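You operate a simulated robot arm through the tools that you are given. There is no shell and no other tool.

Carry out the task below with a simulated robot arm. There is one attempt and no reset: what you move stays moved.

Task
Try the stop button: run the drill and hit it.
Fine: let it run three seconds or more first; then switch the drill off before you pull the button back out.

Only the result counts: the job must be done as asked and must still hold three seconds after the hand-in. Knocking over, shifting, dropping, spilling or breaking anything else fails it.

Robot
A 7-joint arm with a two-finger parallel gripper, fixed in place. Base frame: the origin is at the foot of the arm, x ahead of it, y to its left, z up; the work surface is at about z = 740. Units: mm, rad, N and s.
Its first joint turns from -2.601 to 2.601 rad. Payload 3.5 kg.
The tool frame sits at the grasp point between the pads (the TCP): z along the fingers, y along the line on which they close. The tips reach 23 mm beyond it. Largest opening 94 mm; finger width 38, thickness 10; the body of the gripper, 54 by 96 mm, starts 39 mm behind the TCP.
Orientation is told as [roll, pitch, yaw] about the base's x, y, z axes, in that order, counted from this pose: with the fingers straight down and closing along the base's y, the tool's x points along the base's -x, its y along +y and its z along -z.

Tools
- The arm moves only by the tool move_arm. Its argument "moves" is a list of rows, each an object (a shift or turn left out is 0, a gripper value left out holds the last) with "slide": the shift along the base's x, y, z in mm, a list of three; "dr": the turn, a rotation vector about the base's x, y, z in rad, a list of three. In form: [{"slide": [dx, dy, dz], "dr": [wx, wy, wz]}, ...]. A call has 1 to 20 rows; each row is the pose to reach, as a shift and turn from the pose commanded when the call began. "grip" is the gripper command, from -1 (fully open) to 1 (shut), values between in proportion, set as the call begins (left out, the last holds). Rows are played at 5 a second. More than 50 mm and 0.15 rad between two rows, or a gripper value outside its range, and nothing of the call is played. Where a pose cannot be reached the arm comes as near as it can. A force on the tool above 80 N (or 10 N above the force at the start of the call, whichever is more), or a blocked arm, ends the call early, and 0.2 s more pass. Each finger travels about 153 mm/s and halts on what it meets, pressing with about 33 N; the grip force reading is that of the motor and also rises with nothing between the fingers. The clock runs only during rows and for 0.2 s after the last one: add rows that repeat a pose to give the fingers time. It gives the time, the measured TCP pose, the force on the tool (base axes), the opening and the grip force at its end, in the units of the frame above (readings bear some noise), with the torque about the TCP (base axes, N m) and any sound that the robot's microphone picked up.
- Cameras (640 x 400 px; columns grow to the right, rows downward): "scene" is fixed at [391.4, -492.5, 1539.5]; the picture's right is [0.99, -0.14, 0.00], its down [-0.06, -0.41, -0.91] and it looks along [0.12, 0.90, -0.42] (base axes); focal length 373 px, centre (320, 200). "wrist" rides on the gripper at [86, 16, -74] in the tool frame; the picture's right is [-0.18, 0.98, 0.00], its down [-0.58, -0.11, -0.81] and it looks along [-0.79, -0.15, 0.59] (tool axes); focal length 243 px, centre (320, 200). There is no depth. A picture from a camera that has moved, and an enlarged one, comes with that camera's place and axes in the base frame and with its lens. The place of the scene camera against the robot may be out by one fixed shift of up to 25 mm in any direction.
- get_image(camera): a new picture of that camera. It takes no simulated time.
- close_up(camera, box): a new picture of the part [left, top, right, bottom] of that camera's present view, enlarged. It takes no simulated time.
- job_done(): hands the job in; it is judged then, once.

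Nothing tells you positions but the pictures and the camera data. Unless the task says otherwise, let go and move clear before handing in.

The tools are called after "Emit:" by a JSON object that holds its "name" and its "arguments". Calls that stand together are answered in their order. move_arm: Moves the arm, as the interface text tells. Its arguments: {"type":"object","properties":{"moves":{"type":"array"},"grip":{"type":"number"}},"required":["moves"]} The other tools are called the same way: get_image (camera) takes a picture; close_up (camera, box) takes an enlarged picture of a part of a camera's view; job_done () hands the job in.

At the start:

```text
t: 0.0
ee_pos: [167.1, 1084.2, 1082.8]
orientation: [0.0, -0.001, 0.001]
ft_force: [0.2, 0.1, 0.6]
torque: [-0.01, 0.03, 0.0]
opening: 93.9
grasp_force: 0.1
```

scene: 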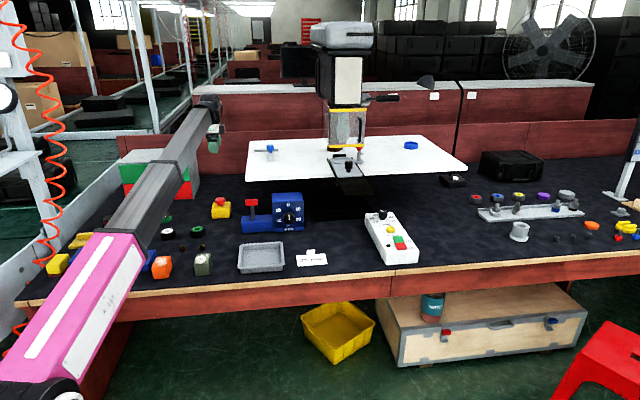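
wrist: 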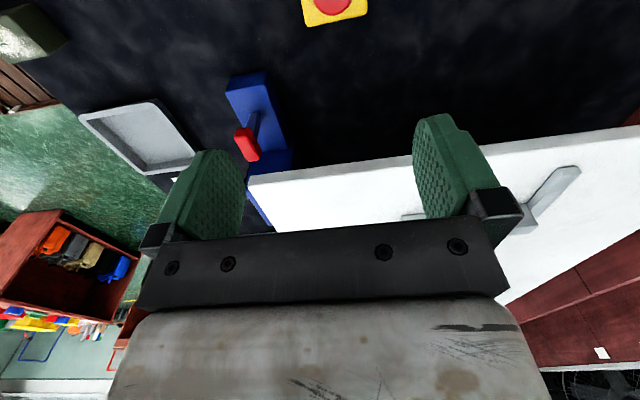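

I see a bench with a drill press, a yellow box with a red mushroom button (emergency stop), a blue box with a dial and red lever, and a white control box with green/red buttons. I'll take enlarged pictures first.

Emit:
{"name": "close_up", "arguments": {"camera": "scene", "box": [340, 190, 440, 270]}}

Emit:
{"name": "close_up", "arguments": {"camera": "scene", "box": [190, 180, 320, 280]}}

Emit:
{"name": "close_up", "arguments": {"camera": "scene", "box": [240, 10, 480, 210]}}

Emit:
{"name": "close_up", "arguments": {"camera": "scene", "box": [40, 190, 240, 290]}}

Emit:
{"name": "close_up", "arguments": {"camera": "scene", "box": [430, 140, 640, 270]}}

Emit:
{"name": "get_image", "arguments": {"camera": "wrist"}}

```text
5.00 times, centred on (390, 230) of scene
camera zoom: at [391.4, -492.5, 1539.5], right [0.99, -0.14, 0.0], down [-0.06, -0.41, -0.91], along [0.12, 0.9, -0.42], focal length 1865 px, centre (-30, 50)
```

zoom: 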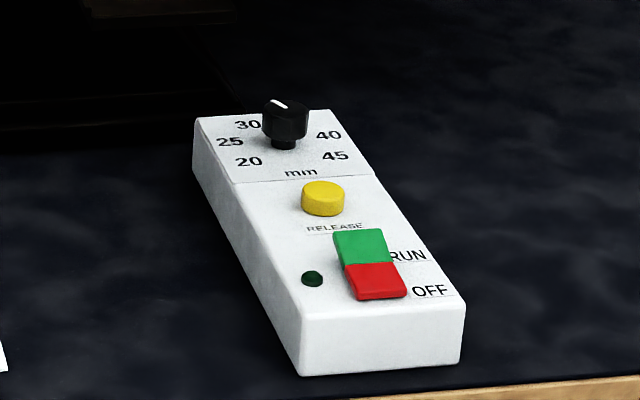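

```text
4.00 times, centred on (255, 230) of scene
camera zoom: at [391.4, -492.5, 1539.5], right [0.99, -0.14, 0.0], down [-0.06, -0.41, -0.91], along [0.12, 0.9, -0.42], focal length 1492 px, centre (580, 80)
```

zoom: 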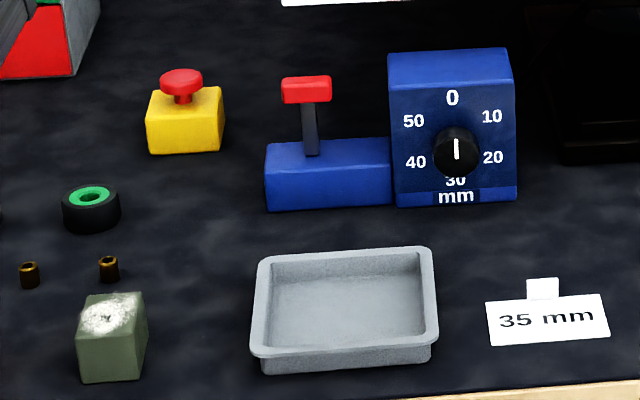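

```text
2.00 times, centred on (360, 110) of scene
camera zoom: at [391.4, -492.5, 1539.5], right [0.99, -0.14, 0.0], down [-0.06, -0.41, -0.91], along [0.12, 0.9, -0.42], focal length 746 px, centre (240, 380)
```

zoom: 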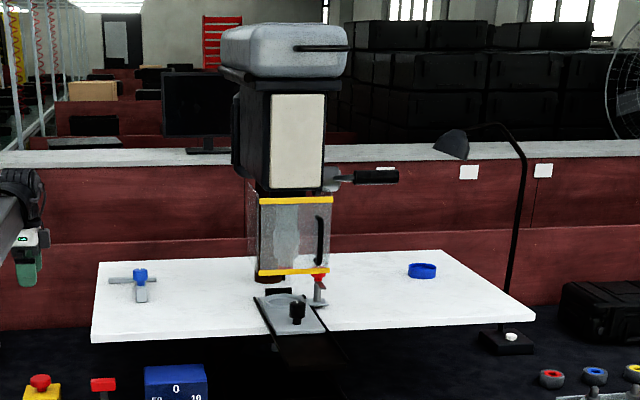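

```text
3.20 times, centred on (140, 240) of scene
camera zoom: at [391.4, -492.5, 1539.5], right [0.99, -0.14, 0.0], down [-0.06, -0.41, -0.91], along [0.12, 0.9, -0.42], focal length 1194 px, centre (896, 72)
```

zoom: 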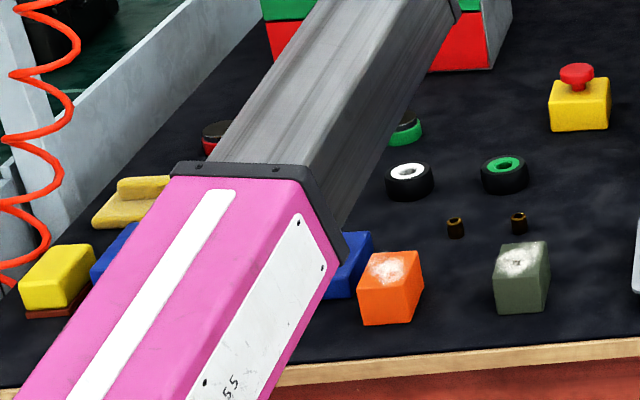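

```text
3.05 times, centred on (535, 205) of scene
camera zoom: at [391.4, -492.5, 1539.5], right [0.99, -0.14, 0.0], down [-0.06, -0.41, -0.91], along [0.12, 0.9, -0.42], focal length 1137 px, centre (-335, 185)
```

zoom: 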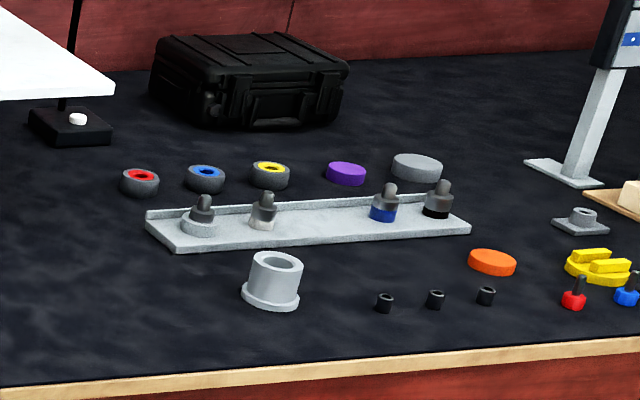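

```text
taken
camera wrist: at [82.2, 1100.0, 1157.5], right [0.18, 0.98, 0.0], down [0.58, -0.11, 0.81], along [0.79, -0.15, -0.59], focal length 243 px, centre (320, 200)
```

wrist: 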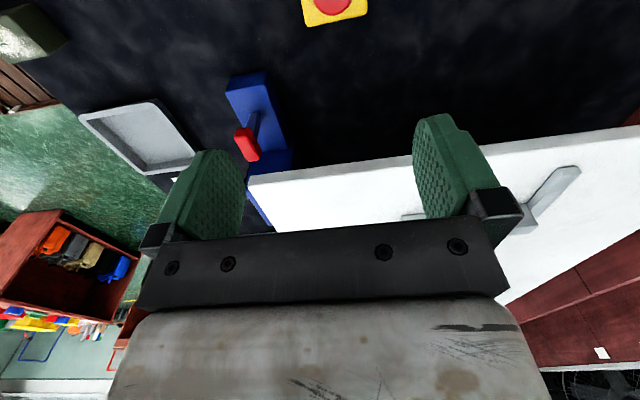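

The white control box (RUN/OFF rocker, yellow RELEASE, mm knob) is roughly at (840, 700), the emergency-stop at about (170, 1100). Next I lift slightly and move back and to the right to look at the control box with the wrist camera.

Emit:
{"name": "move_arm", "arguments": {"moves": [{"slide": [0, -20, 30]}, {"slide": [20, -60, 50]}, {"slide": [50, -95, 60]}, {"slide": [85, -130, 60]}, {"slide": [120, -165, 60]}, {"slide": [155, -200, 60]}, {"slide": [190, -235, 60]}, {"slide": [225, -270, 60]}, {"slide": [260, -305, 60]}, {"slide": [295, -340, 60]}, {"slide": [330, -375, 60]}, {"slide": [365, -400, 60]}, {"slide": [400, -420, 60]}, {"slide": [433, -440, 60]}, {"slide": [433, -440, 60]}]}}

```text
t: 3.2
ee_pos: [601.0, 644.4, 1144.8]
orientation: [0.001, -0.001, 0.001]
ft_force: [-0.4, 0.0, 0.7]
torque: [0.0, -0.05, 0.0]
opening: 94.0
grasp_force: 0.0
```

The arm moved freely to (601, 644, 1145). I look with both cameras now.

Emit:
{"name": "get_image", "arguments": {"camera": "wrist"}}

Emit:
{"name": "get_image", "arguments": {"camera": "scene"}}

```text
taken
camera wrist: at [514.4, 660.1, 1219.0], right [0.18, 0.98, 0.0], down [0.58, -0.11, 0.81], along [0.79, -0.15, -0.59], focal length 243 px, centre (320, 200)
```

wrist: 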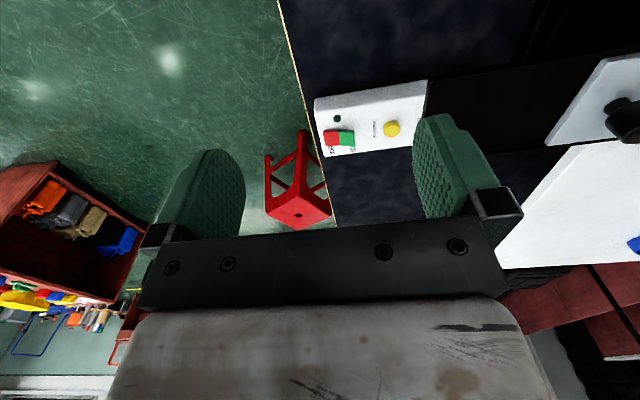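

```text
taken
```

scene: 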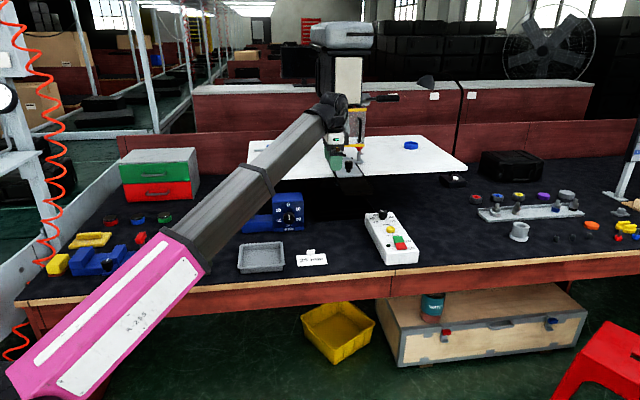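

The control box is in the wrist view; green is at about (872, 652), red at (866, 620). I'll enlarge it and the drill to check their state.

Emit:
{"name": "close_up", "arguments": {"camera": "wrist", "box": [290, 70, 450, 170]}}

Emit:
{"name": "close_up", "arguments": {"camera": "scene", "box": [40, 190, 240, 290]}}

Emit:
{"name": "close_up", "arguments": {"camera": "scene", "box": [290, 10, 410, 200]}}

```text
4.00 times, centred on (370, 120) of wrist
camera zoom: at [514.4, 660.1, 1219.0], right [0.18, 0.98, 0.0], down [0.58, -0.11, 0.81], along [0.79, -0.15, -0.59], focal length 970 px, centre (120, 520)
```

zoom: 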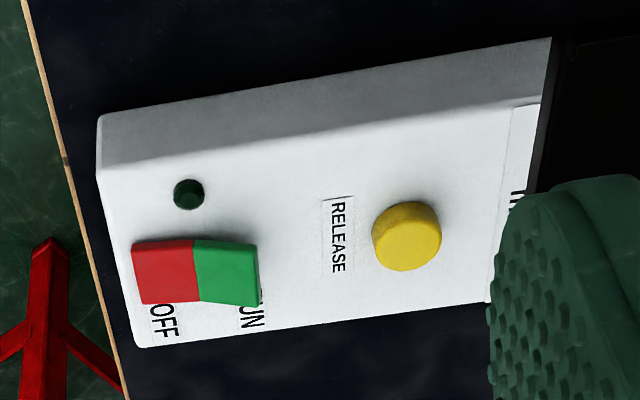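

```text
3.20 times, centred on (140, 240) of scene
camera zoom: at [391.4, -492.5, 1539.5], right [0.99, -0.14, 0.0], down [-0.06, -0.41, -0.91], along [0.12, 0.9, -0.42], focal length 1194 px, centre (896, 72)
```

zoom: 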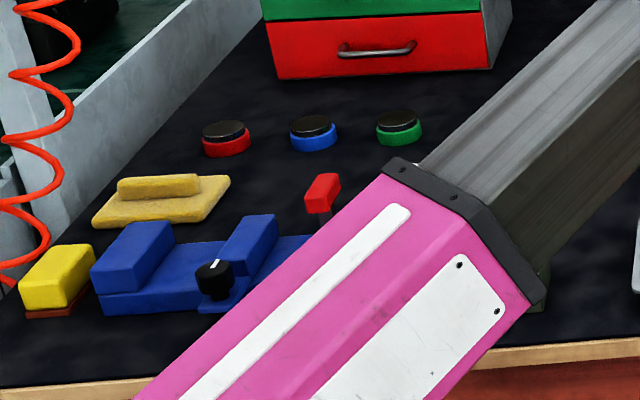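

```text
2.11 times, centred on (350, 105) of scene
camera zoom: at [391.4, -492.5, 1539.5], right [0.99, -0.14, 0.0], down [-0.06, -0.41, -0.91], along [0.12, 0.9, -0.42], focal length 785 px, centre (257, 400)
```

zoom: 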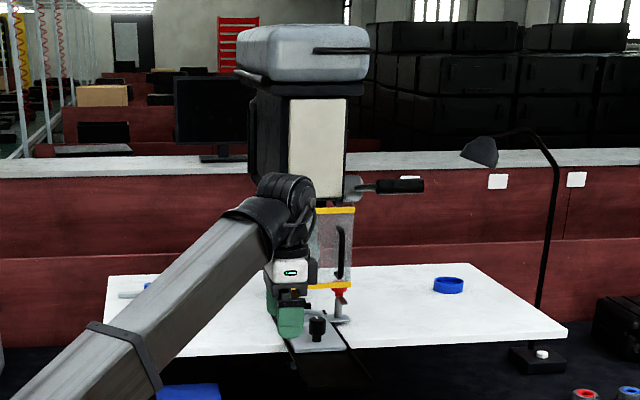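

The rocker is V-shaped with the green side raised (OFF state), lamp dark. I'll turn the wrist so its camera looks toward the drill and the rest of the bench.

Emit:
{"name": "move_arm", "arguments": {"moves": [{"dr": [0, 0, 0.15], "slide": [0, -10, 0]}, {"dr": [0, 0, 0.3], "slide": [0, -20, 0]}, {"dr": [0, 0, 0.45], "slide": [0, -30, 0]}, {"dr": [0, 0, 0.6], "slide": [0, -40, 0]}, {"dr": [0, 0, 0.75], "slide": [0, -40, 0]}, {"dr": [0, 0, 0.9], "slide": [0, -40, 0]}, {"dr": [0, 0, 1.05], "slide": [0, -40, 0]}, {"dr": [0, 0, 1.2], "slide": [0, -40, 0]}, {"dr": [0, 0, 1.35], "slide": [0, -40, 0]}, {"dr": [0, 0, 1.45], "slide": [0, -40, 0]}, {"dr": [0, 0, 1.45], "slide": [0, -40, 0]}]}}

Emit:
{"name": "get_image", "arguments": {"camera": "wrist"}}

```text
t: 4.1
ee_pos: [600.8, 611.1, 1142.0]
orientation: [0.009, -0.002, 0.463]
ft_force: [-9.0, 18.2, -3.5]
torque: [-1.49, -1.25, -2.02]
opening: 94.1
grasp_force: 0.0
stopped in row 4: the force on the tool passed its limit at 132 N (the readings are from after the stop); the commanded pose is now the measured one
```

```text
taken
camera wrist: at [516.9, 586.5, 1217.8], right [-0.27, 0.96, 0.01], down [0.57, 0.16, 0.81], along [0.77, 0.23, -0.59], focal length 243 px, centre (320, 200)
```

wrist: 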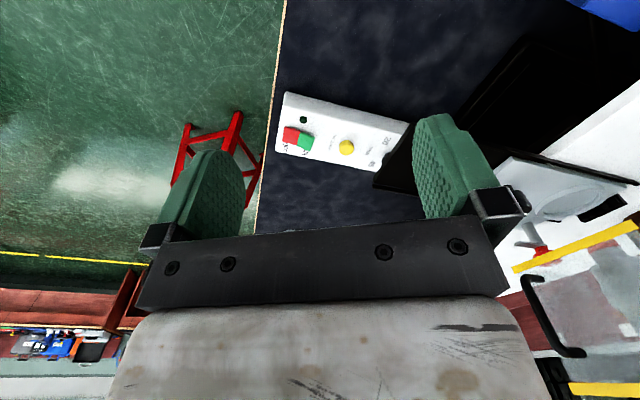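

Turning that way brought the camera mount against the forearm (force spike), so I turn back the other way. The guard and drill are on the right of the view; next I unwind.

Emit:
{"name": "move_arm", "arguments": {"moves": [{"dr": [0, 0, -0.1]}, {"dr": [0, 0, -0.25]}, {"dr": [0, 0, -0.4]}, {"dr": [0, 0, -0.55]}, {"dr": [0, 0, -0.7]}, {"dr": [0, 0, -0.85]}, {"dr": [0, 0, -1.0]}, {"dr": [0, 0, -1.15]}, {"dr": [0, 0, -1.3]}, {"dr": [0, 0, -1.3]}]}}

Emit:
{"name": "get_image", "arguments": {"camera": "wrist"}}

Emit:
{"name": "get_image", "arguments": {"camera": "scene"}}

```text
t: 6.3
ee_pos: [601.8, 612.1, 1143.7]
orientation: [0.007, -0.001, -0.835]
ft_force: [0.6, 0.9, -0.4]
torque: [0.01, 0.0, 0.0]
opening: 94.1
grasp_force: 0.0
```

```text
taken
camera wrist: at [554.7, 685.5, 1218.2], right [0.85, 0.52, 0.01], down [0.31, -0.51, 0.81], along [0.43, -0.69, -0.59], focal length 243 px, centre (320, 200)
```

wrist: 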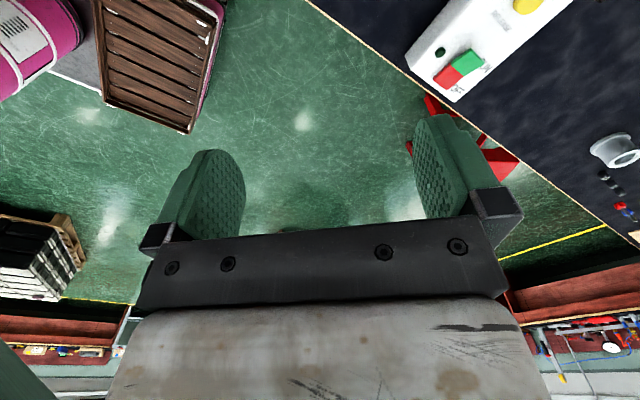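

```text
taken
```

scene: 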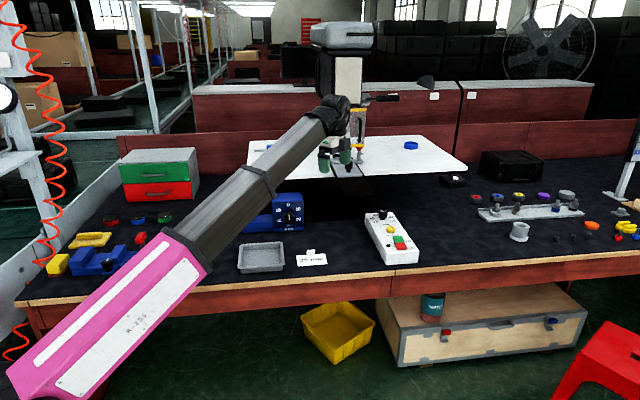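

Free again with the camera on the left side. I continue turning toward yaw ≈ -2.4 so the camera ends up on the outer side, looking back over the fingers.

Emit:
{"name": "move_arm", "arguments": {"moves": [{"dr": [0, 0, -0.14]}, {"dr": [0, 0, -0.28]}, {"dr": [0, 0, -0.42]}, {"dr": [0, 0, -0.56]}, {"dr": [0, 0, -0.7]}, {"dr": [0, 0, -0.84]}, {"dr": [0, 0, -0.98]}, {"dr": [0, 0, -1.12]}, {"dr": [0, 0, -1.26]}, {"dr": [0, 0, -1.4]}, {"dr": [0, 0, -1.54]}, {"dr": [0, 0, -1.54]}]}}

Emit:
{"name": "get_image", "arguments": {"camera": "wrist"}}

Emit:
{"name": "get_image", "arguments": {"camera": "scene"}}

```text
t: 8.9
ee_pos: [602.1, 610.3, 1142.6]
orientation: [0.009, -0.001, -2.268]
ft_force: [0.6, 0.1, -0.6]
torque: [0.01, 0.01, -0.02]
opening: 94.0
grasp_force: 0.0
out of reach, approached as far as the arm can: row 11, 12
```

```text
taken
camera wrist: at [670.0, 666.2, 1217.3], right [0.63, -0.77, 0.01], down [-0.46, -0.37, 0.81], along [-0.62, -0.52, -0.59], focal length 243 px, centre (320, 200)
```

wrist: 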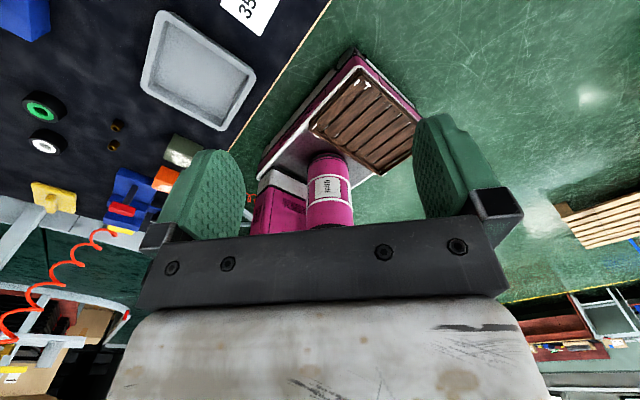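

```text
taken
```

scene: 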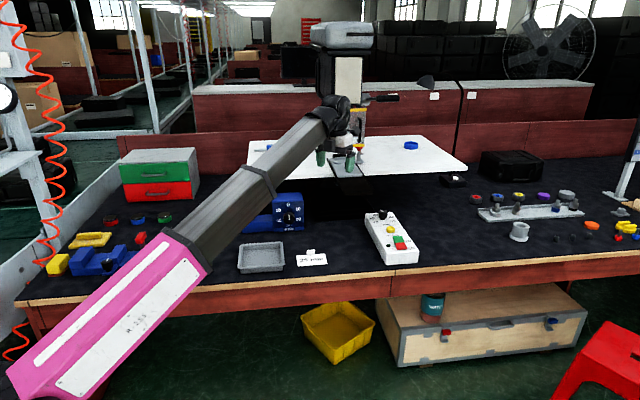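

Camera is now on the outer side (yaw limit about here). I close the gripper and go stepwise toward the control box, tilting the fingers outward to gain reach.

Emit:
{"name": "move_arm", "arguments": {"moves": [{"slide": [25, 0, 0], "dr": [0.03, -0.04, 0]}, {"slide": [50, 0, -10], "dr": [0.08, -0.1, 0]}, {"slide": [75, 0, -20], "dr": [0.13, -0.17, 0]}, {"slide": [100, 0, -35], "dr": [0.18, -0.24, 0]}, {"slide": [125, 0, -50], "dr": [0.24, -0.32, 0]}, {"slide": [150, 0, -70], "dr": [0.3, -0.4, 0]}, {"slide": [170, 0, -90], "dr": [0.36, -0.48, 0]}, {"slide": [170, 0, -90], "dr": [0.36, -0.48, 0]}], "grip": 1}}

Emit:
{"name": "get_image", "arguments": {"camera": "wrist"}}

Emit:
{"name": "get_image", "arguments": {"camera": "scene"}}

```text
t: 10.7
ee_pos: [770.4, 612.9, 1052.3]
orientation: [0.165, 0.58, -2.222]
ft_force: [0.4, -0.6, -0.4]
torque: [0.02, -0.02, 0.01]
opening: 0.2
grasp_force: 33.3
```

```text
taken
camera wrist: at [792.4, 633.3, 1164.4], right [0.62, -0.78, 0.03], down [-0.74, -0.58, 0.33], along [-0.24, -0.23, -0.94], focal length 243 px, centre (320, 200)
```

wrist: 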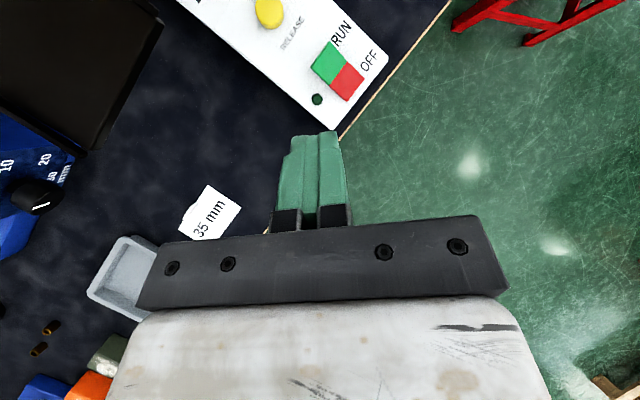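

```text
taken
```

scene: 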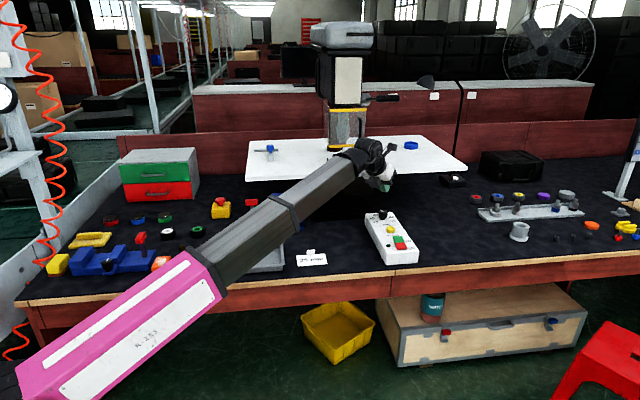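

From two views I get green at about (856, 653, 805), red at (855, 621, 805), yellow RELEASE at (853, 747). I go to a point above the green half, with the closed fingertips tilted outward.

Emit:
{"name": "move_arm", "arguments": {"moves": [{"slide": [22, 11, -35]}, {"slide": [44, 22, -70]}, {"slide": [65, 33, -105]}, {"slide": [85, 44, -140]}, {"slide": [85, 44, -140]}]}}

Emit:
{"name": "get_image", "arguments": {"camera": "wrist"}}

Emit:
{"name": "get_image", "arguments": {"camera": "scene"}}

```text
t: 11.9
ee_pos: [853.9, 653.8, 913.0]
orientation: [0.165, 0.58, -2.222]
ft_force: [0.6, 0.2, 0.1]
torque: [0.01, 0.03, -0.01]
opening: 0.2
grasp_force: 33.1
```

```text
taken
camera wrist: at [876.1, 676.1, 1025.9], right [0.62, -0.78, 0.03], down [-0.74, -0.58, 0.33], along [-0.24, -0.23, -0.94], focal length 243 px, centre (320, 200)
```

wrist: 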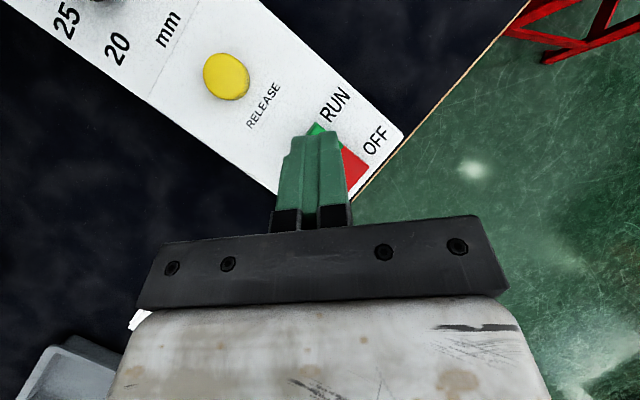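

```text
taken
```

scene: 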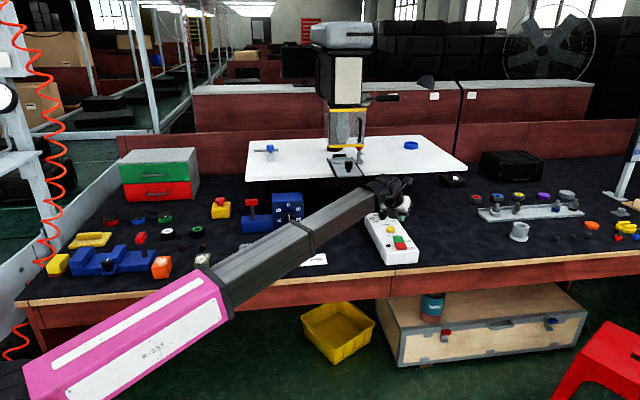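

I'm above the green half. I descend to just above contact, nudging slightly toward the far end of the green half.

Emit:
{"name": "move_arm", "arguments": {"moves": [{"slide": [3, 4, -25]}, {"slide": [5, 6, -45]}, {"slide": [5, 6, -58]}, {"slide": [5, 6, -63]}, {"slide": [5, 6, -63]}]}}

Emit:
{"name": "get_image", "arguments": {"camera": "wrist"}}

Emit:
{"name": "close_up", "arguments": {"camera": "scene", "box": [350, 170, 450, 270]}}

```text
t: 13.1
ee_pos: [861.0, 661.4, 849.7]
orientation: [0.164, 0.582, -2.222]
ft_force: [0.3, 0.3, 0.0]
torque: [0.02, 0.0, -0.02]
opening: 0.0
grasp_force: 33.0
```

```text
taken
camera wrist: at [882.3, 682.6, 962.0], right [0.62, -0.78, 0.03], down [-0.74, -0.58, 0.33], along [-0.24, -0.23, -0.94], focal length 243 px, centre (320, 200)
```

wrist: 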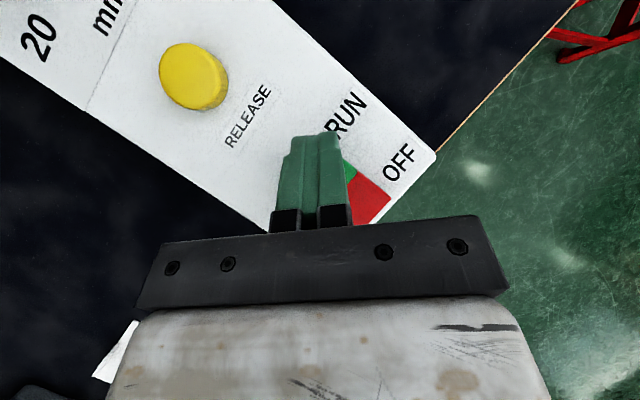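

```text
4.00 times, centred on (400, 220) of scene
camera zoom: at [391.4, -492.5, 1539.5], right [0.99, -0.14, 0.0], down [-0.06, -0.41, -0.91], along [0.12, 0.9, -0.42], focal length 1492 px, centre (0, 120)
```

zoom: 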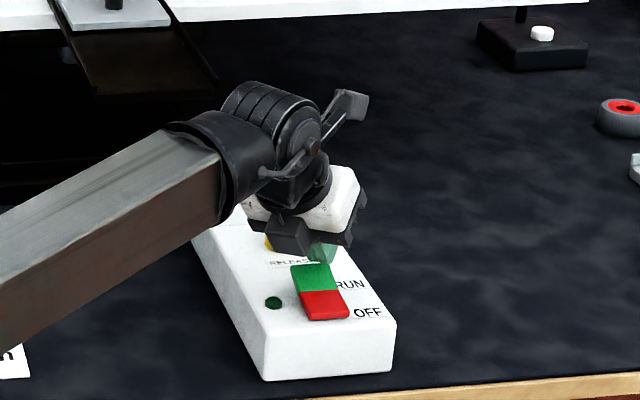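

Fingertips appear right above the green half, about 15 mm up. I now press down in small steps.

Emit:
{"name": "move_arm", "arguments": {"moves": [{"slide": [0, 0, -4]}, {"slide": [0, 0, -8]}, {"slide": [0, 0, -11]}, {"slide": [0, 0, -14]}, {"slide": [0, 0, -17]}, {"slide": [0, 0, -19]}]}}

Emit:
{"name": "close_up", "arguments": {"camera": "scene", "box": [350, 170, 450, 270]}}

```text
t: 14.5
ee_pos: [861.4, 661.4, 836.4]
orientation: [0.167, 0.59, -2.218]
ft_force: [-1.2, 0.5, 59.0]
torque: [-0.2, 0.12, 0.39]
opening: 0.0
grasp_force: 33.3
```

```text
4.00 times, centred on (400, 220) of scene
camera zoom: at [391.4, -492.5, 1539.5], right [0.99, -0.14, 0.0], down [-0.06, -0.41, -0.91], along [0.12, 0.9, -0.42], focal length 1492 px, centre (0, 120)
```

zoom: 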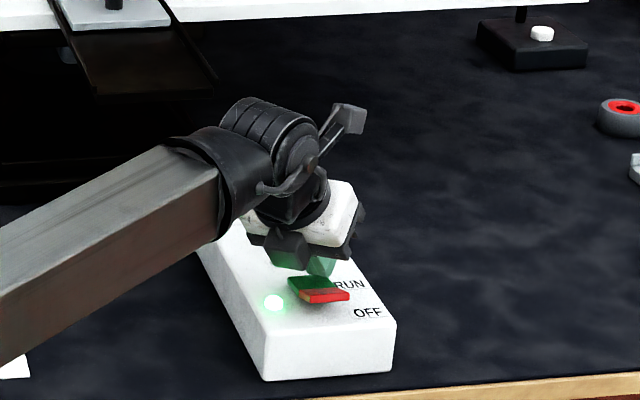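

The rocker flipped to RUN and the lamp is lit. I lift off and check that it stays on and that the drill turns.

Emit:
{"name": "move_arm", "arguments": {"moves": [{"slide": [0, 0, 10]}, {"slide": [-4, -4, 35]}, {"slide": [-10, -8, 70]}, {"slide": [-20, -16, 105]}, {"slide": [-20, -16, 105]}]}}

Emit:
{"name": "get_image", "arguments": {"camera": "scene"}}

Emit:
{"name": "close_up", "arguments": {"camera": "scene", "box": [350, 190, 450, 270]}}

Emit:
{"name": "close_up", "arguments": {"camera": "scene", "box": [300, 100, 400, 190]}}

Emit:
{"name": "get_image", "arguments": {"camera": "wrist"}}

```text
t: 15.7
ee_pos: [840.8, 645.2, 934.0]
orientation: [0.163, 0.579, -2.221]
ft_force: [0.2, 0.7, -0.5]
torque: [0.0, 0.01, 0.0]
opening: 0.1
grasp_force: 33.4
```

```text
taken
```

scene: 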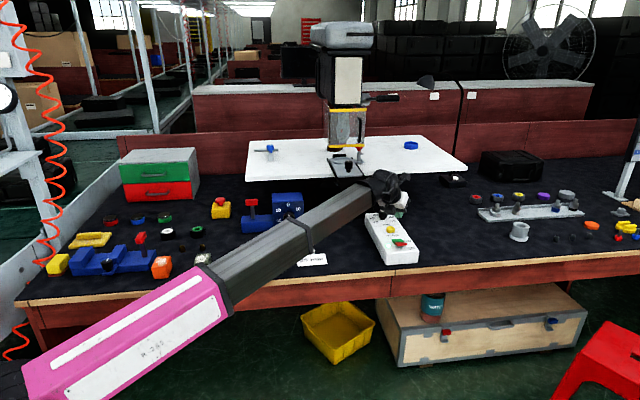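

```text
5.00 times, centred on (400, 230) of scene
camera zoom: at [391.4, -492.5, 1539.5], right [0.99, -0.14, 0.0], down [-0.06, -0.41, -0.91], along [0.12, 0.9, -0.42], focal length 1865 px, centre (-80, 50)
```

zoom: 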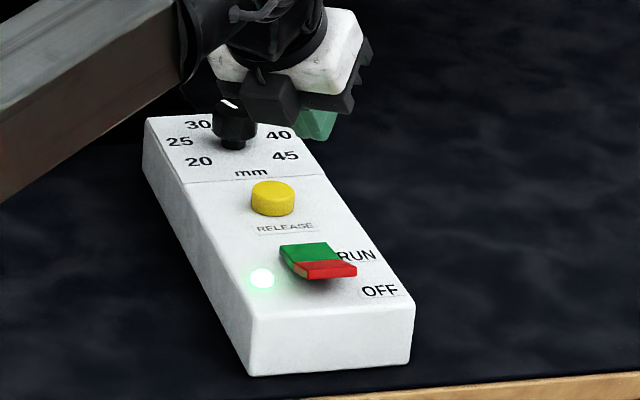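

```text
4.44 times, centred on (350, 145) of scene
camera zoom: at [391.4, -492.5, 1539.5], right [0.99, -0.14, 0.0], down [-0.06, -0.41, -0.91], along [0.12, 0.9, -0.42], focal length 1658 px, centre (187, 444)
```

zoom: 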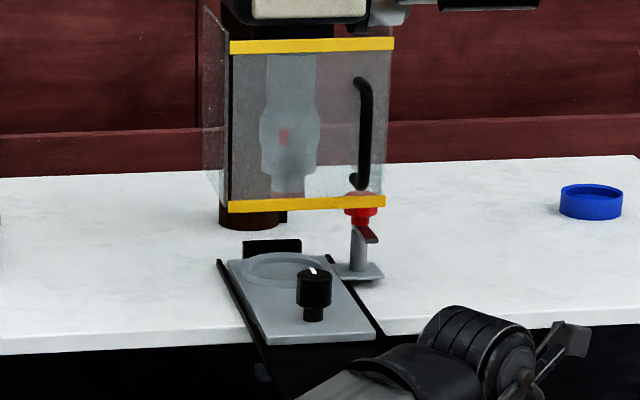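

```text
taken
camera wrist: at [862.2, 664.9, 1046.9], right [0.62, -0.78, 0.03], down [-0.74, -0.58, 0.33], along [-0.24, -0.23, -0.94], focal length 243 px, centre (320, 200)
```

wrist: 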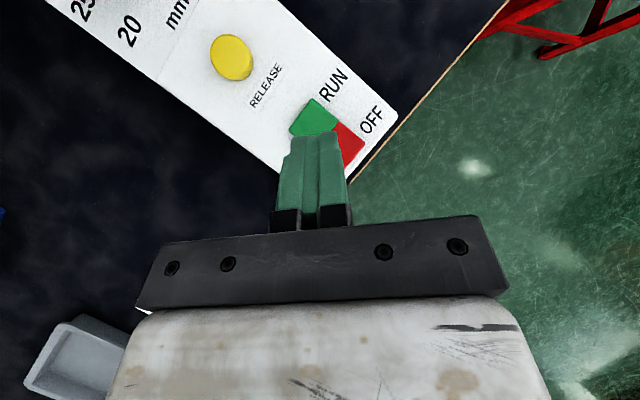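

RUN is latched and the lamp is lit; the chuck looks blurred behind the guard. I lift away, and swing with the same tilt toward the emergency-stop (this takes more than 3 s of run time).

Emit:
{"name": "move_arm", "arguments": {"moves": [{"slide": [-30, -7, 32]}, {"slide": [-60, -14, 64]}, {"slide": [-90, -21, 96]}, {"slide": [-120, -28, 128]}, {"slide": [-150, -35, 160]}, {"slide": [-180, -42, 192]}, {"slide": [-219.8, -20.4, 192], "dr": [0, 0, 0.06]}, {"slide": [-259.6, 1.2, 192], "dr": [0, 0, 0.12]}, {"slide": [-299.4, 22.8, 192], "dr": [0, 0, 0.18]}, {"slide": [-339.2, 44.4, 192], "dr": [0, 0, 0.24]}, {"slide": [-379, 66, 192], "dr": [0, 0, 0.3]}, {"slide": [-418.8, 87.6, 192], "dr": [0, 0, 0.36]}, {"slide": [-458.6, 109.2, 192], "dr": [0, 0, 0.42]}, {"slide": [-498.4, 130.8, 192], "dr": [0, 0, 0.48]}, {"slide": [-538.2, 152.4, 192], "dr": [0, 0, 0.54]}, {"slide": [-578, 174, 192], "dr": [0, 0, 0.6]}, {"slide": [-617.8, 195.6, 192], "dr": [0, 0, 0.66]}, {"slide": [-657.6, 217.2, 192], "dr": [0, 0, 0.72]}, {"slide": [-698, 239, 192], "dr": [0, 0, 0.78]}, {"slide": [-698, 239, 192], "dr": [0, 0, 0.78]}]}}

Emit:
{"name": "get_image", "arguments": {"camera": "scene"}}

Emit:
{"name": "close_up", "arguments": {"camera": "scene", "box": [300, 100, 400, 190]}}

Emit:
{"name": "get_image", "arguments": {"camera": "wrist"}}

```text
t: 19.9
ee_pos: [143.3, 884.8, 1129.8]
orientation: [0.163, 0.581, -1.442]
ft_force: [0.3, 0.0, -0.2]
torque: [-0.02, 0.03, 0.0]
opening: 0.1
grasp_force: 32.7
```

```text
taken
```

scene: 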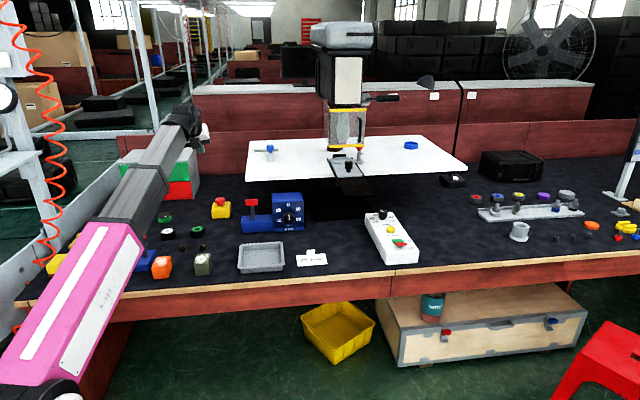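

```text
4.44 times, centred on (350, 145) of scene
camera zoom: at [391.4, -492.5, 1539.5], right [0.99, -0.14, 0.0], down [-0.06, -0.41, -0.91], along [0.12, 0.9, -0.42], focal length 1658 px, centre (187, 444)
```

zoom: 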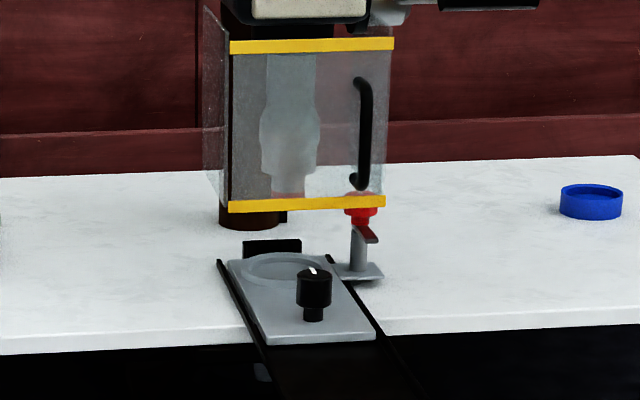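

```text
taken
camera wrist: at [144.0, 915.1, 1241.6], right [0.99, -0.11, 0.03], down [-0.12, -0.94, 0.33], along [-0.01, -0.33, -0.94], focal length 243 px, centre (320, 200)
```

wrist: 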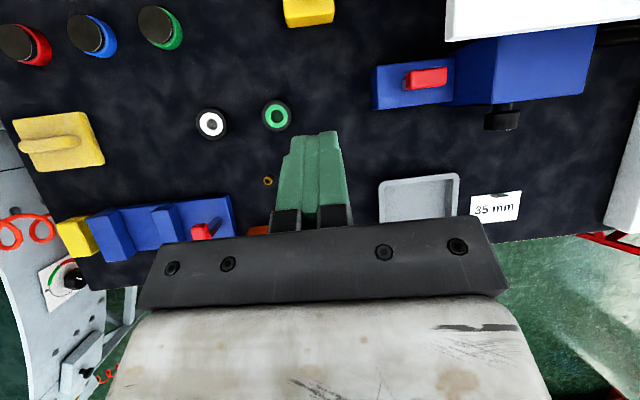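

The chuck's red mark changed place between pictures, so the drill is turning, and it has already run over 5 s. I now extend toward the stop button, staying well above it.

Emit:
{"name": "move_arm", "arguments": {"moves": [{"slide": [5, 35, -15]}, {"slide": [10, 70, -35]}, {"slide": [15, 105, -55]}, {"slide": [18, 135, -75]}, {"slide": [18, 150, -90]}, {"slide": [18, 150, -90]}]}}

Emit:
{"name": "get_image", "arguments": {"camera": "wrist"}}

Emit:
{"name": "get_image", "arguments": {"camera": "scene"}}

```text
t: 21.3
ee_pos: [162.0, 1035.2, 1038.6]
orientation: [0.163, 0.58, -1.441]
ft_force: [-0.4, 0.4, 0.1]
torque: [0.01, 0.0, -0.02]
opening: 0.0
grasp_force: 33.4
```

```text
taken
camera wrist: at [161.6, 1064.8, 1149.9], right [0.99, -0.11, 0.03], down [-0.12, -0.94, 0.33], along [-0.01, -0.33, -0.94], focal length 243 px, centre (320, 200)
```

wrist: 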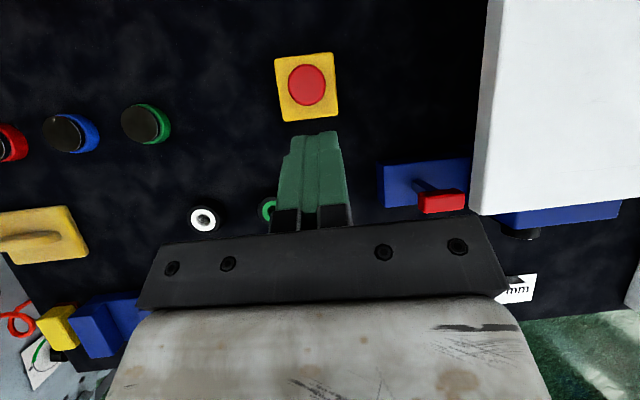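

```text
taken
```

scene: 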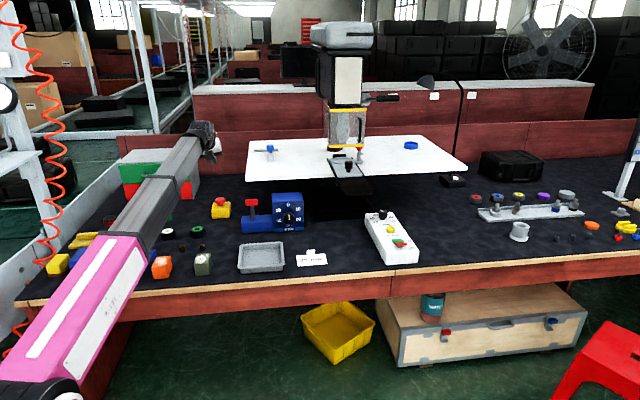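

The stop button's red head is at about (160, 1102), diameter about 47 mm, and its yellow base stands free on the bench. I move above it and descend to a small gap.

Emit:
{"name": "move_arm", "arguments": {"moves": [{"slide": [0, 25, -35]}, {"slide": [-1, 45, -70]}, {"slide": [-1, 58, -105]}, {"slide": [-1, 66, -135]}, {"slide": [-1, 67, -158]}, {"slide": [-1, 67, -158]}]}}

Emit:
{"name": "get_image", "arguments": {"camera": "wrist"}}

Emit:
{"name": "close_up", "arguments": {"camera": "scene", "box": [160, 150, 280, 240]}}

```text
t: 22.7
ee_pos: [160.5, 1101.8, 880.0]
orientation: [0.164, 0.58, -1.443]
ft_force: [-0.1, 0.9, 0.5]
torque: [-0.02, -0.01, -0.01]
opening: 0.4
grasp_force: 33.5
```

```text
taken
camera wrist: at [161.0, 1132.5, 991.6], right [0.99, -0.11, 0.03], down [-0.12, -0.94, 0.33], along [-0.01, -0.33, -0.94], focal length 243 px, centre (320, 200)
```

wrist: 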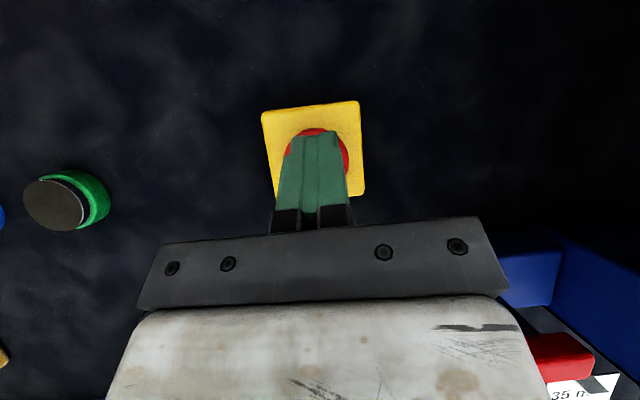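

```text
4.44 times, centred on (220, 195) of scene
camera zoom: at [391.4, -492.5, 1539.5], right [0.99, -0.14, 0.0], down [-0.06, -0.41, -0.91], along [0.12, 0.9, -0.42], focal length 1658 px, centre (764, 222)
```

zoom: 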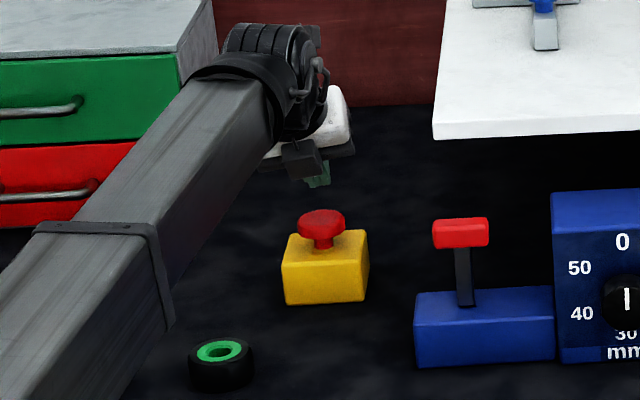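

The fingertips are centred over the red head, about 37 mm above it. I descend and press it in small steps.

Emit:
{"name": "move_arm", "arguments": {"moves": [{"slide": [0, 0, -18]}, {"slide": [0, 0, -30]}, {"slide": [0, 0, -35]}, {"slide": [0, 0, -39]}, {"slide": [0, 0, -42]}, {"slide": [0, 0, -45]}, {"slide": [0, 0, -48]}, {"slide": [0, 0, -51]}]}}

Emit:
{"name": "close_up", "arguments": {"camera": "scene", "box": [160, 150, 280, 240]}}

Emit:
{"name": "get_image", "arguments": {"camera": "wrist"}}

Emit:
{"name": "close_up", "arguments": {"camera": "scene", "box": [340, 190, 440, 270]}}

Emit:
{"name": "close_up", "arguments": {"camera": "scene", "box": [300, 100, 400, 190]}}

```text
t: 24.5
ee_pos: [160.7, 1101.4, 840.4]
orientation: [0.173, 0.6, -1.435]
ft_force: [-2.8, -22.3, 67.2]
torque: [-0.7, 0.04, 0.03]
opening: 0.2
grasp_force: 32.8
stopped in row 8: the force on the tool passed its limit at 85 N (the readings are from after the stop); the commanded pose is now the measured one
```

```text
4.44 times, centred on (220, 195) of scene
camera zoom: at [391.4, -492.5, 1539.5], right [0.99, -0.14, 0.0], down [-0.06, -0.41, -0.91], along [0.12, 0.9, -0.42], focal length 1658 px, centre (764, 222)
```

zoom: 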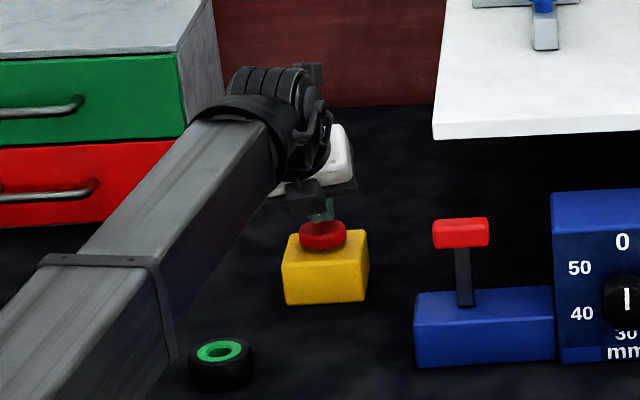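

```text
taken
camera wrist: at [159.8, 1129.6, 953.2], right [0.99, -0.12, 0.04], down [-0.12, -0.94, 0.31], along [0.0, -0.31, -0.95], focal length 243 px, centre (320, 200)
```

wrist: 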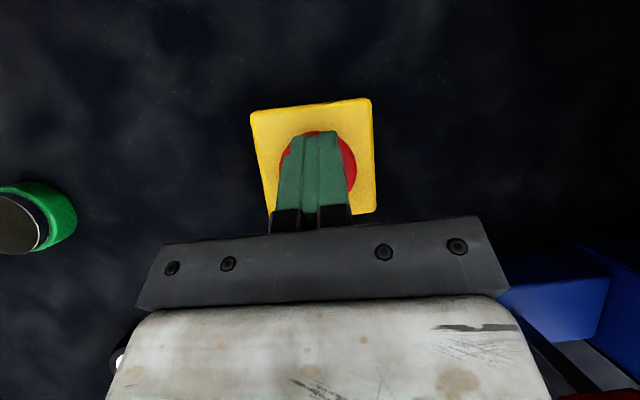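

```text
5.00 times, centred on (390, 230) of scene
camera zoom: at [391.4, -492.5, 1539.5], right [0.99, -0.14, 0.0], down [-0.06, -0.41, -0.91], along [0.12, 0.9, -0.42], focal length 1865 px, centre (-30, 50)
```

zoom: 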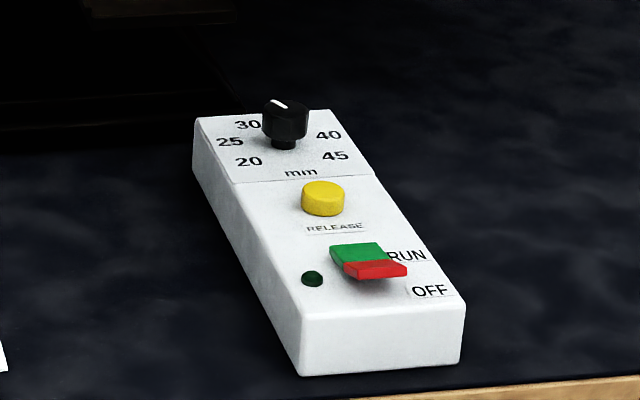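

```text
4.44 times, centred on (350, 145) of scene
camera zoom: at [391.4, -492.5, 1539.5], right [0.99, -0.14, 0.0], down [-0.06, -0.41, -0.91], along [0.12, 0.9, -0.42], focal length 1658 px, centre (187, 444)
```

zoom: 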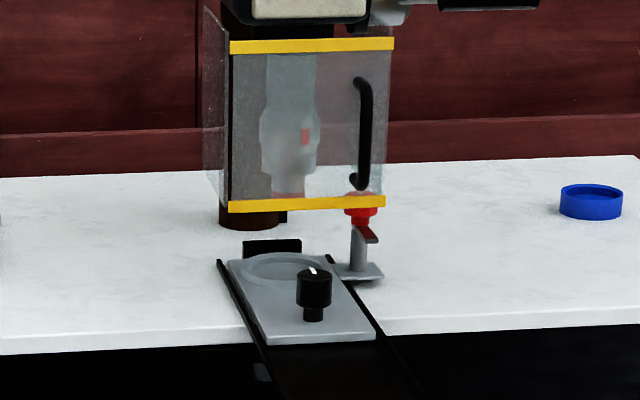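

The red head is down, the lamp went out and the yellow base hasn't moved. I lift off straight up and check that it stays latched.

Emit:
{"name": "move_arm", "arguments": {"moves": [{"slide": [0, 0, 8]}, {"slide": [0, 0, 30]}, {"slide": [0, -10, 70]}, {"slide": [0, -25, 110]}, {"slide": [0, -50, 150]}, {"slide": [0, -50, 150]}]}}

Emit:
{"name": "close_up", "arguments": {"camera": "scene", "box": [160, 150, 280, 240]}}

Emit:
{"name": "get_image", "arguments": {"camera": "wrist"}}

Emit:
{"name": "close_up", "arguments": {"camera": "scene", "box": [340, 190, 440, 270]}}

Emit:
{"name": "close_up", "arguments": {"camera": "scene", "box": [300, 100, 400, 190]}}

```text
t: 25.9
ee_pos: [162.8, 1050.3, 985.8]
orientation: [0.17, 0.592, -1.439]
ft_force: [-0.1, 0.6, 0.4]
torque: [-0.03, 0.0, -0.02]
opening: 0.1
grasp_force: 33.4
```

```text
4.44 times, centred on (220, 195) of scene
camera zoom: at [391.4, -492.5, 1539.5], right [0.99, -0.14, 0.0], down [-0.06, -0.41, -0.91], along [0.12, 0.9, -0.42], focal length 1658 px, centre (764, 222)
```

zoom: 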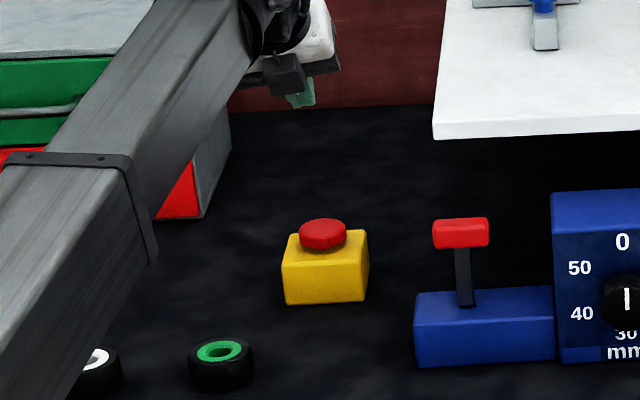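

```text
taken
camera wrist: at [162.2, 1080.0, 1097.2], right [0.99, -0.12, 0.03], down [-0.12, -0.94, 0.32], along [0.0, -0.32, -0.95], focal length 243 px, centre (320, 200)
```

wrist: 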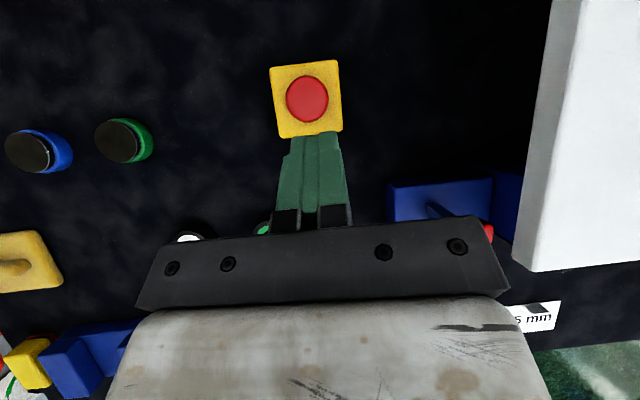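

```text
5.00 times, centred on (390, 230) of scene
camera zoom: at [391.4, -492.5, 1539.5], right [0.99, -0.14, 0.0], down [-0.06, -0.41, -0.91], along [0.12, 0.9, -0.42], focal length 1865 px, centre (-30, 50)
```

zoom: 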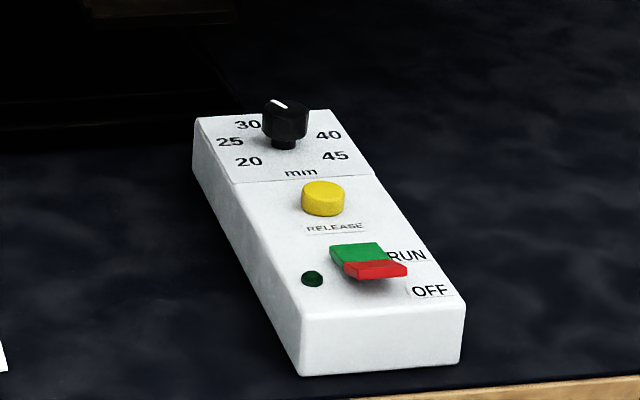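

```text
4.44 times, centred on (350, 145) of scene
camera zoom: at [391.4, -492.5, 1539.5], right [0.99, -0.14, 0.0], down [-0.06, -0.41, -0.91], along [0.12, 0.9, -0.42], focal length 1658 px, centre (187, 444)
```

zoom: 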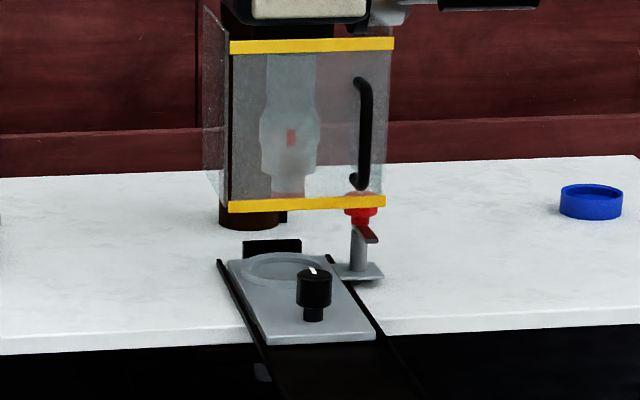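

The button is latched down and the lamp is out, rocker still on RUN. Next I retrace the path back to the control box to press OFF.

Emit:
{"name": "move_arm", "arguments": {"moves": [{"slide": [-4, -33, 29]}, {"slide": [-8, -66, 58]}, {"slide": [-12, -99, 87]}, {"slide": [-16, -132, 116]}, {"slide": [-20, -165, 144]}, {"slide": [20, -186.6, 144], "dr": [0, 0, -0.06]}, {"slide": [60, -208.2, 144], "dr": [0, 0, -0.12]}, {"slide": [100, -230, 144], "dr": [0, 0, -0.18]}, {"slide": [140, -251.5, 144], "dr": [0, 0, -0.24]}, {"slide": [180, -273, 144], "dr": [0, 0, -0.3]}, {"slide": [220, -295, 144], "dr": [0, 0, -0.36]}, {"slide": [260, -316.5, 144], "dr": [0, 0, -0.42]}, {"slide": [300, -338, 144], "dr": [0, 0, -0.48]}, {"slide": [340, -360, 144], "dr": [0, 0, -0.54]}, {"slide": [380, -381, 144], "dr": [0, 0, -0.6]}, {"slide": [420, -403, 144], "dr": [0, 0, -0.66]}, {"slide": [460, -425, 144], "dr": [0, 0, -0.72]}, {"slide": [498, -447, 144], "dr": [0, 0, -0.78]}, {"slide": [498, -447, 144], "dr": [0, 0, -0.78]}]}}

```text
t: 29.9
ee_pos: [658.2, 606.7, 1127.3]
orientation: [0.17, 0.591, -2.22]
ft_force: [0.6, -1.2, 0.1]
torque: [-0.02, 0.01, -0.01]
opening: 0.0
grasp_force: 32.4
```

Back near the control box at a safe height. I go to above the red OFF half.

Emit:
{"name": "move_arm", "arguments": {"moves": [{"slide": [29, 1, -30]}, {"slide": [58, 2, -60]}, {"slide": [87, 3, -90]}, {"slide": [116, 4, -120]}, {"slide": [145, 5, -150]}, {"slide": [173, 6, -182]}, {"slide": [200, 7, -212]}, {"slide": [200, 7, -212]}]}}

Emit:
{"name": "get_image", "arguments": {"camera": "wrist"}}

Emit:
{"name": "close_up", "arguments": {"camera": "scene", "box": [350, 170, 450, 270]}}

```text
t: 31.7
ee_pos: [856.6, 614.2, 915.0]
orientation: [0.169, 0.592, -2.216]
ft_force: [-0.4, -0.5, -0.4]
torque: [0.0, -0.02, 0.0]
opening: 0.0
grasp_force: 33.0
```

```text
taken
camera wrist: at [877.1, 634.3, 1027.6], right [0.62, -0.78, 0.03], down [-0.75, -0.58, 0.32], along [-0.23, -0.23, -0.95], focal length 243 px, centre (320, 200)
```

wrist: 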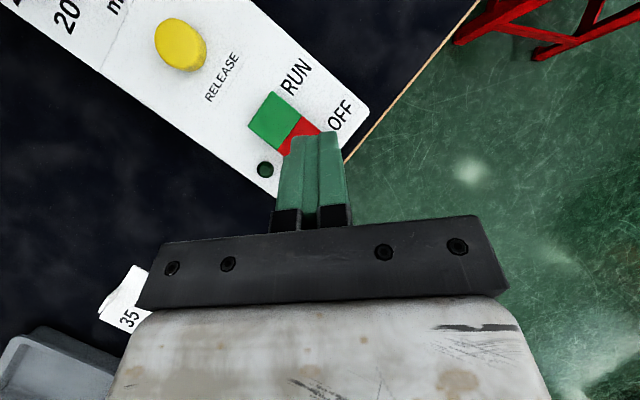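

```text
4.00 times, centred on (400, 220) of scene
camera zoom: at [391.4, -492.5, 1539.5], right [0.99, -0.14, 0.0], down [-0.06, -0.41, -0.91], along [0.12, 0.9, -0.42], focal length 1492 px, centre (0, 120)
```

zoom: 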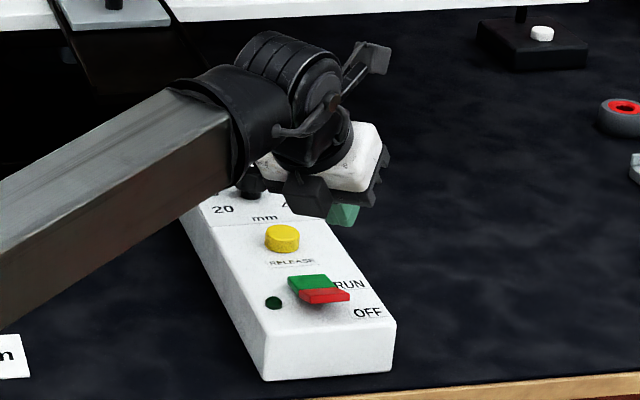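

The red half is raised; I shift slightly (-3, +5) so the fingertips meet its middle and descend to just above it.

Emit:
{"name": "move_arm", "arguments": {"moves": [{"slide": [-1, 2, -25]}, {"slide": [-3, 5, -45]}, {"slide": [-3, 5, -55]}, {"slide": [-3, 5, -55]}]}}

Emit:
{"name": "close_up", "arguments": {"camera": "scene", "box": [350, 170, 450, 270]}}

Emit:
{"name": "get_image", "arguments": {"camera": "wrist"}}

```text
t: 32.7
ee_pos: [854.0, 618.8, 860.2]
orientation: [0.169, 0.592, -2.219]
ft_force: [-0.2, -0.4, 0.4]
torque: [-0.01, -0.03, -0.02]
opening: 0.0
grasp_force: 33.1
```

```text
4.00 times, centred on (400, 220) of scene
camera zoom: at [391.4, -492.5, 1539.5], right [0.99, -0.14, 0.0], down [-0.06, -0.41, -0.91], along [0.12, 0.9, -0.42], focal length 1492 px, centre (0, 120)
```

zoom: 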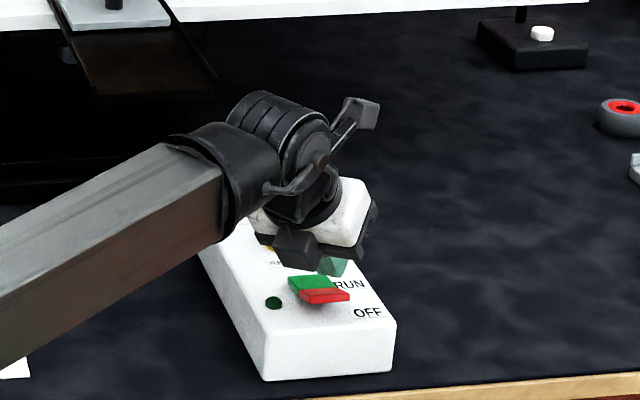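

```text
taken
camera wrist: at [874.4, 638.7, 973.4], right [0.62, -0.78, 0.03], down [-0.75, -0.58, 0.32], along [-0.23, -0.23, -0.95], focal length 243 px, centre (320, 200)
```

wrist: 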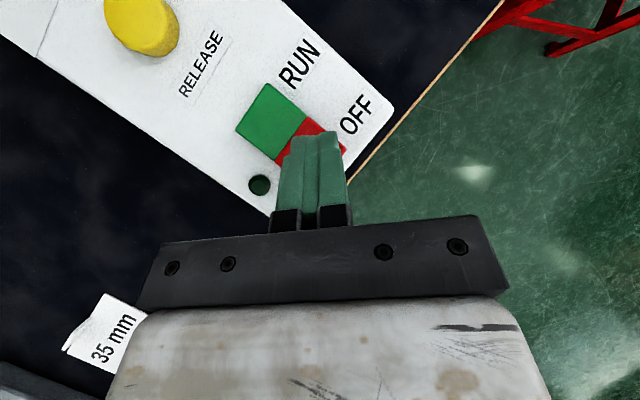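

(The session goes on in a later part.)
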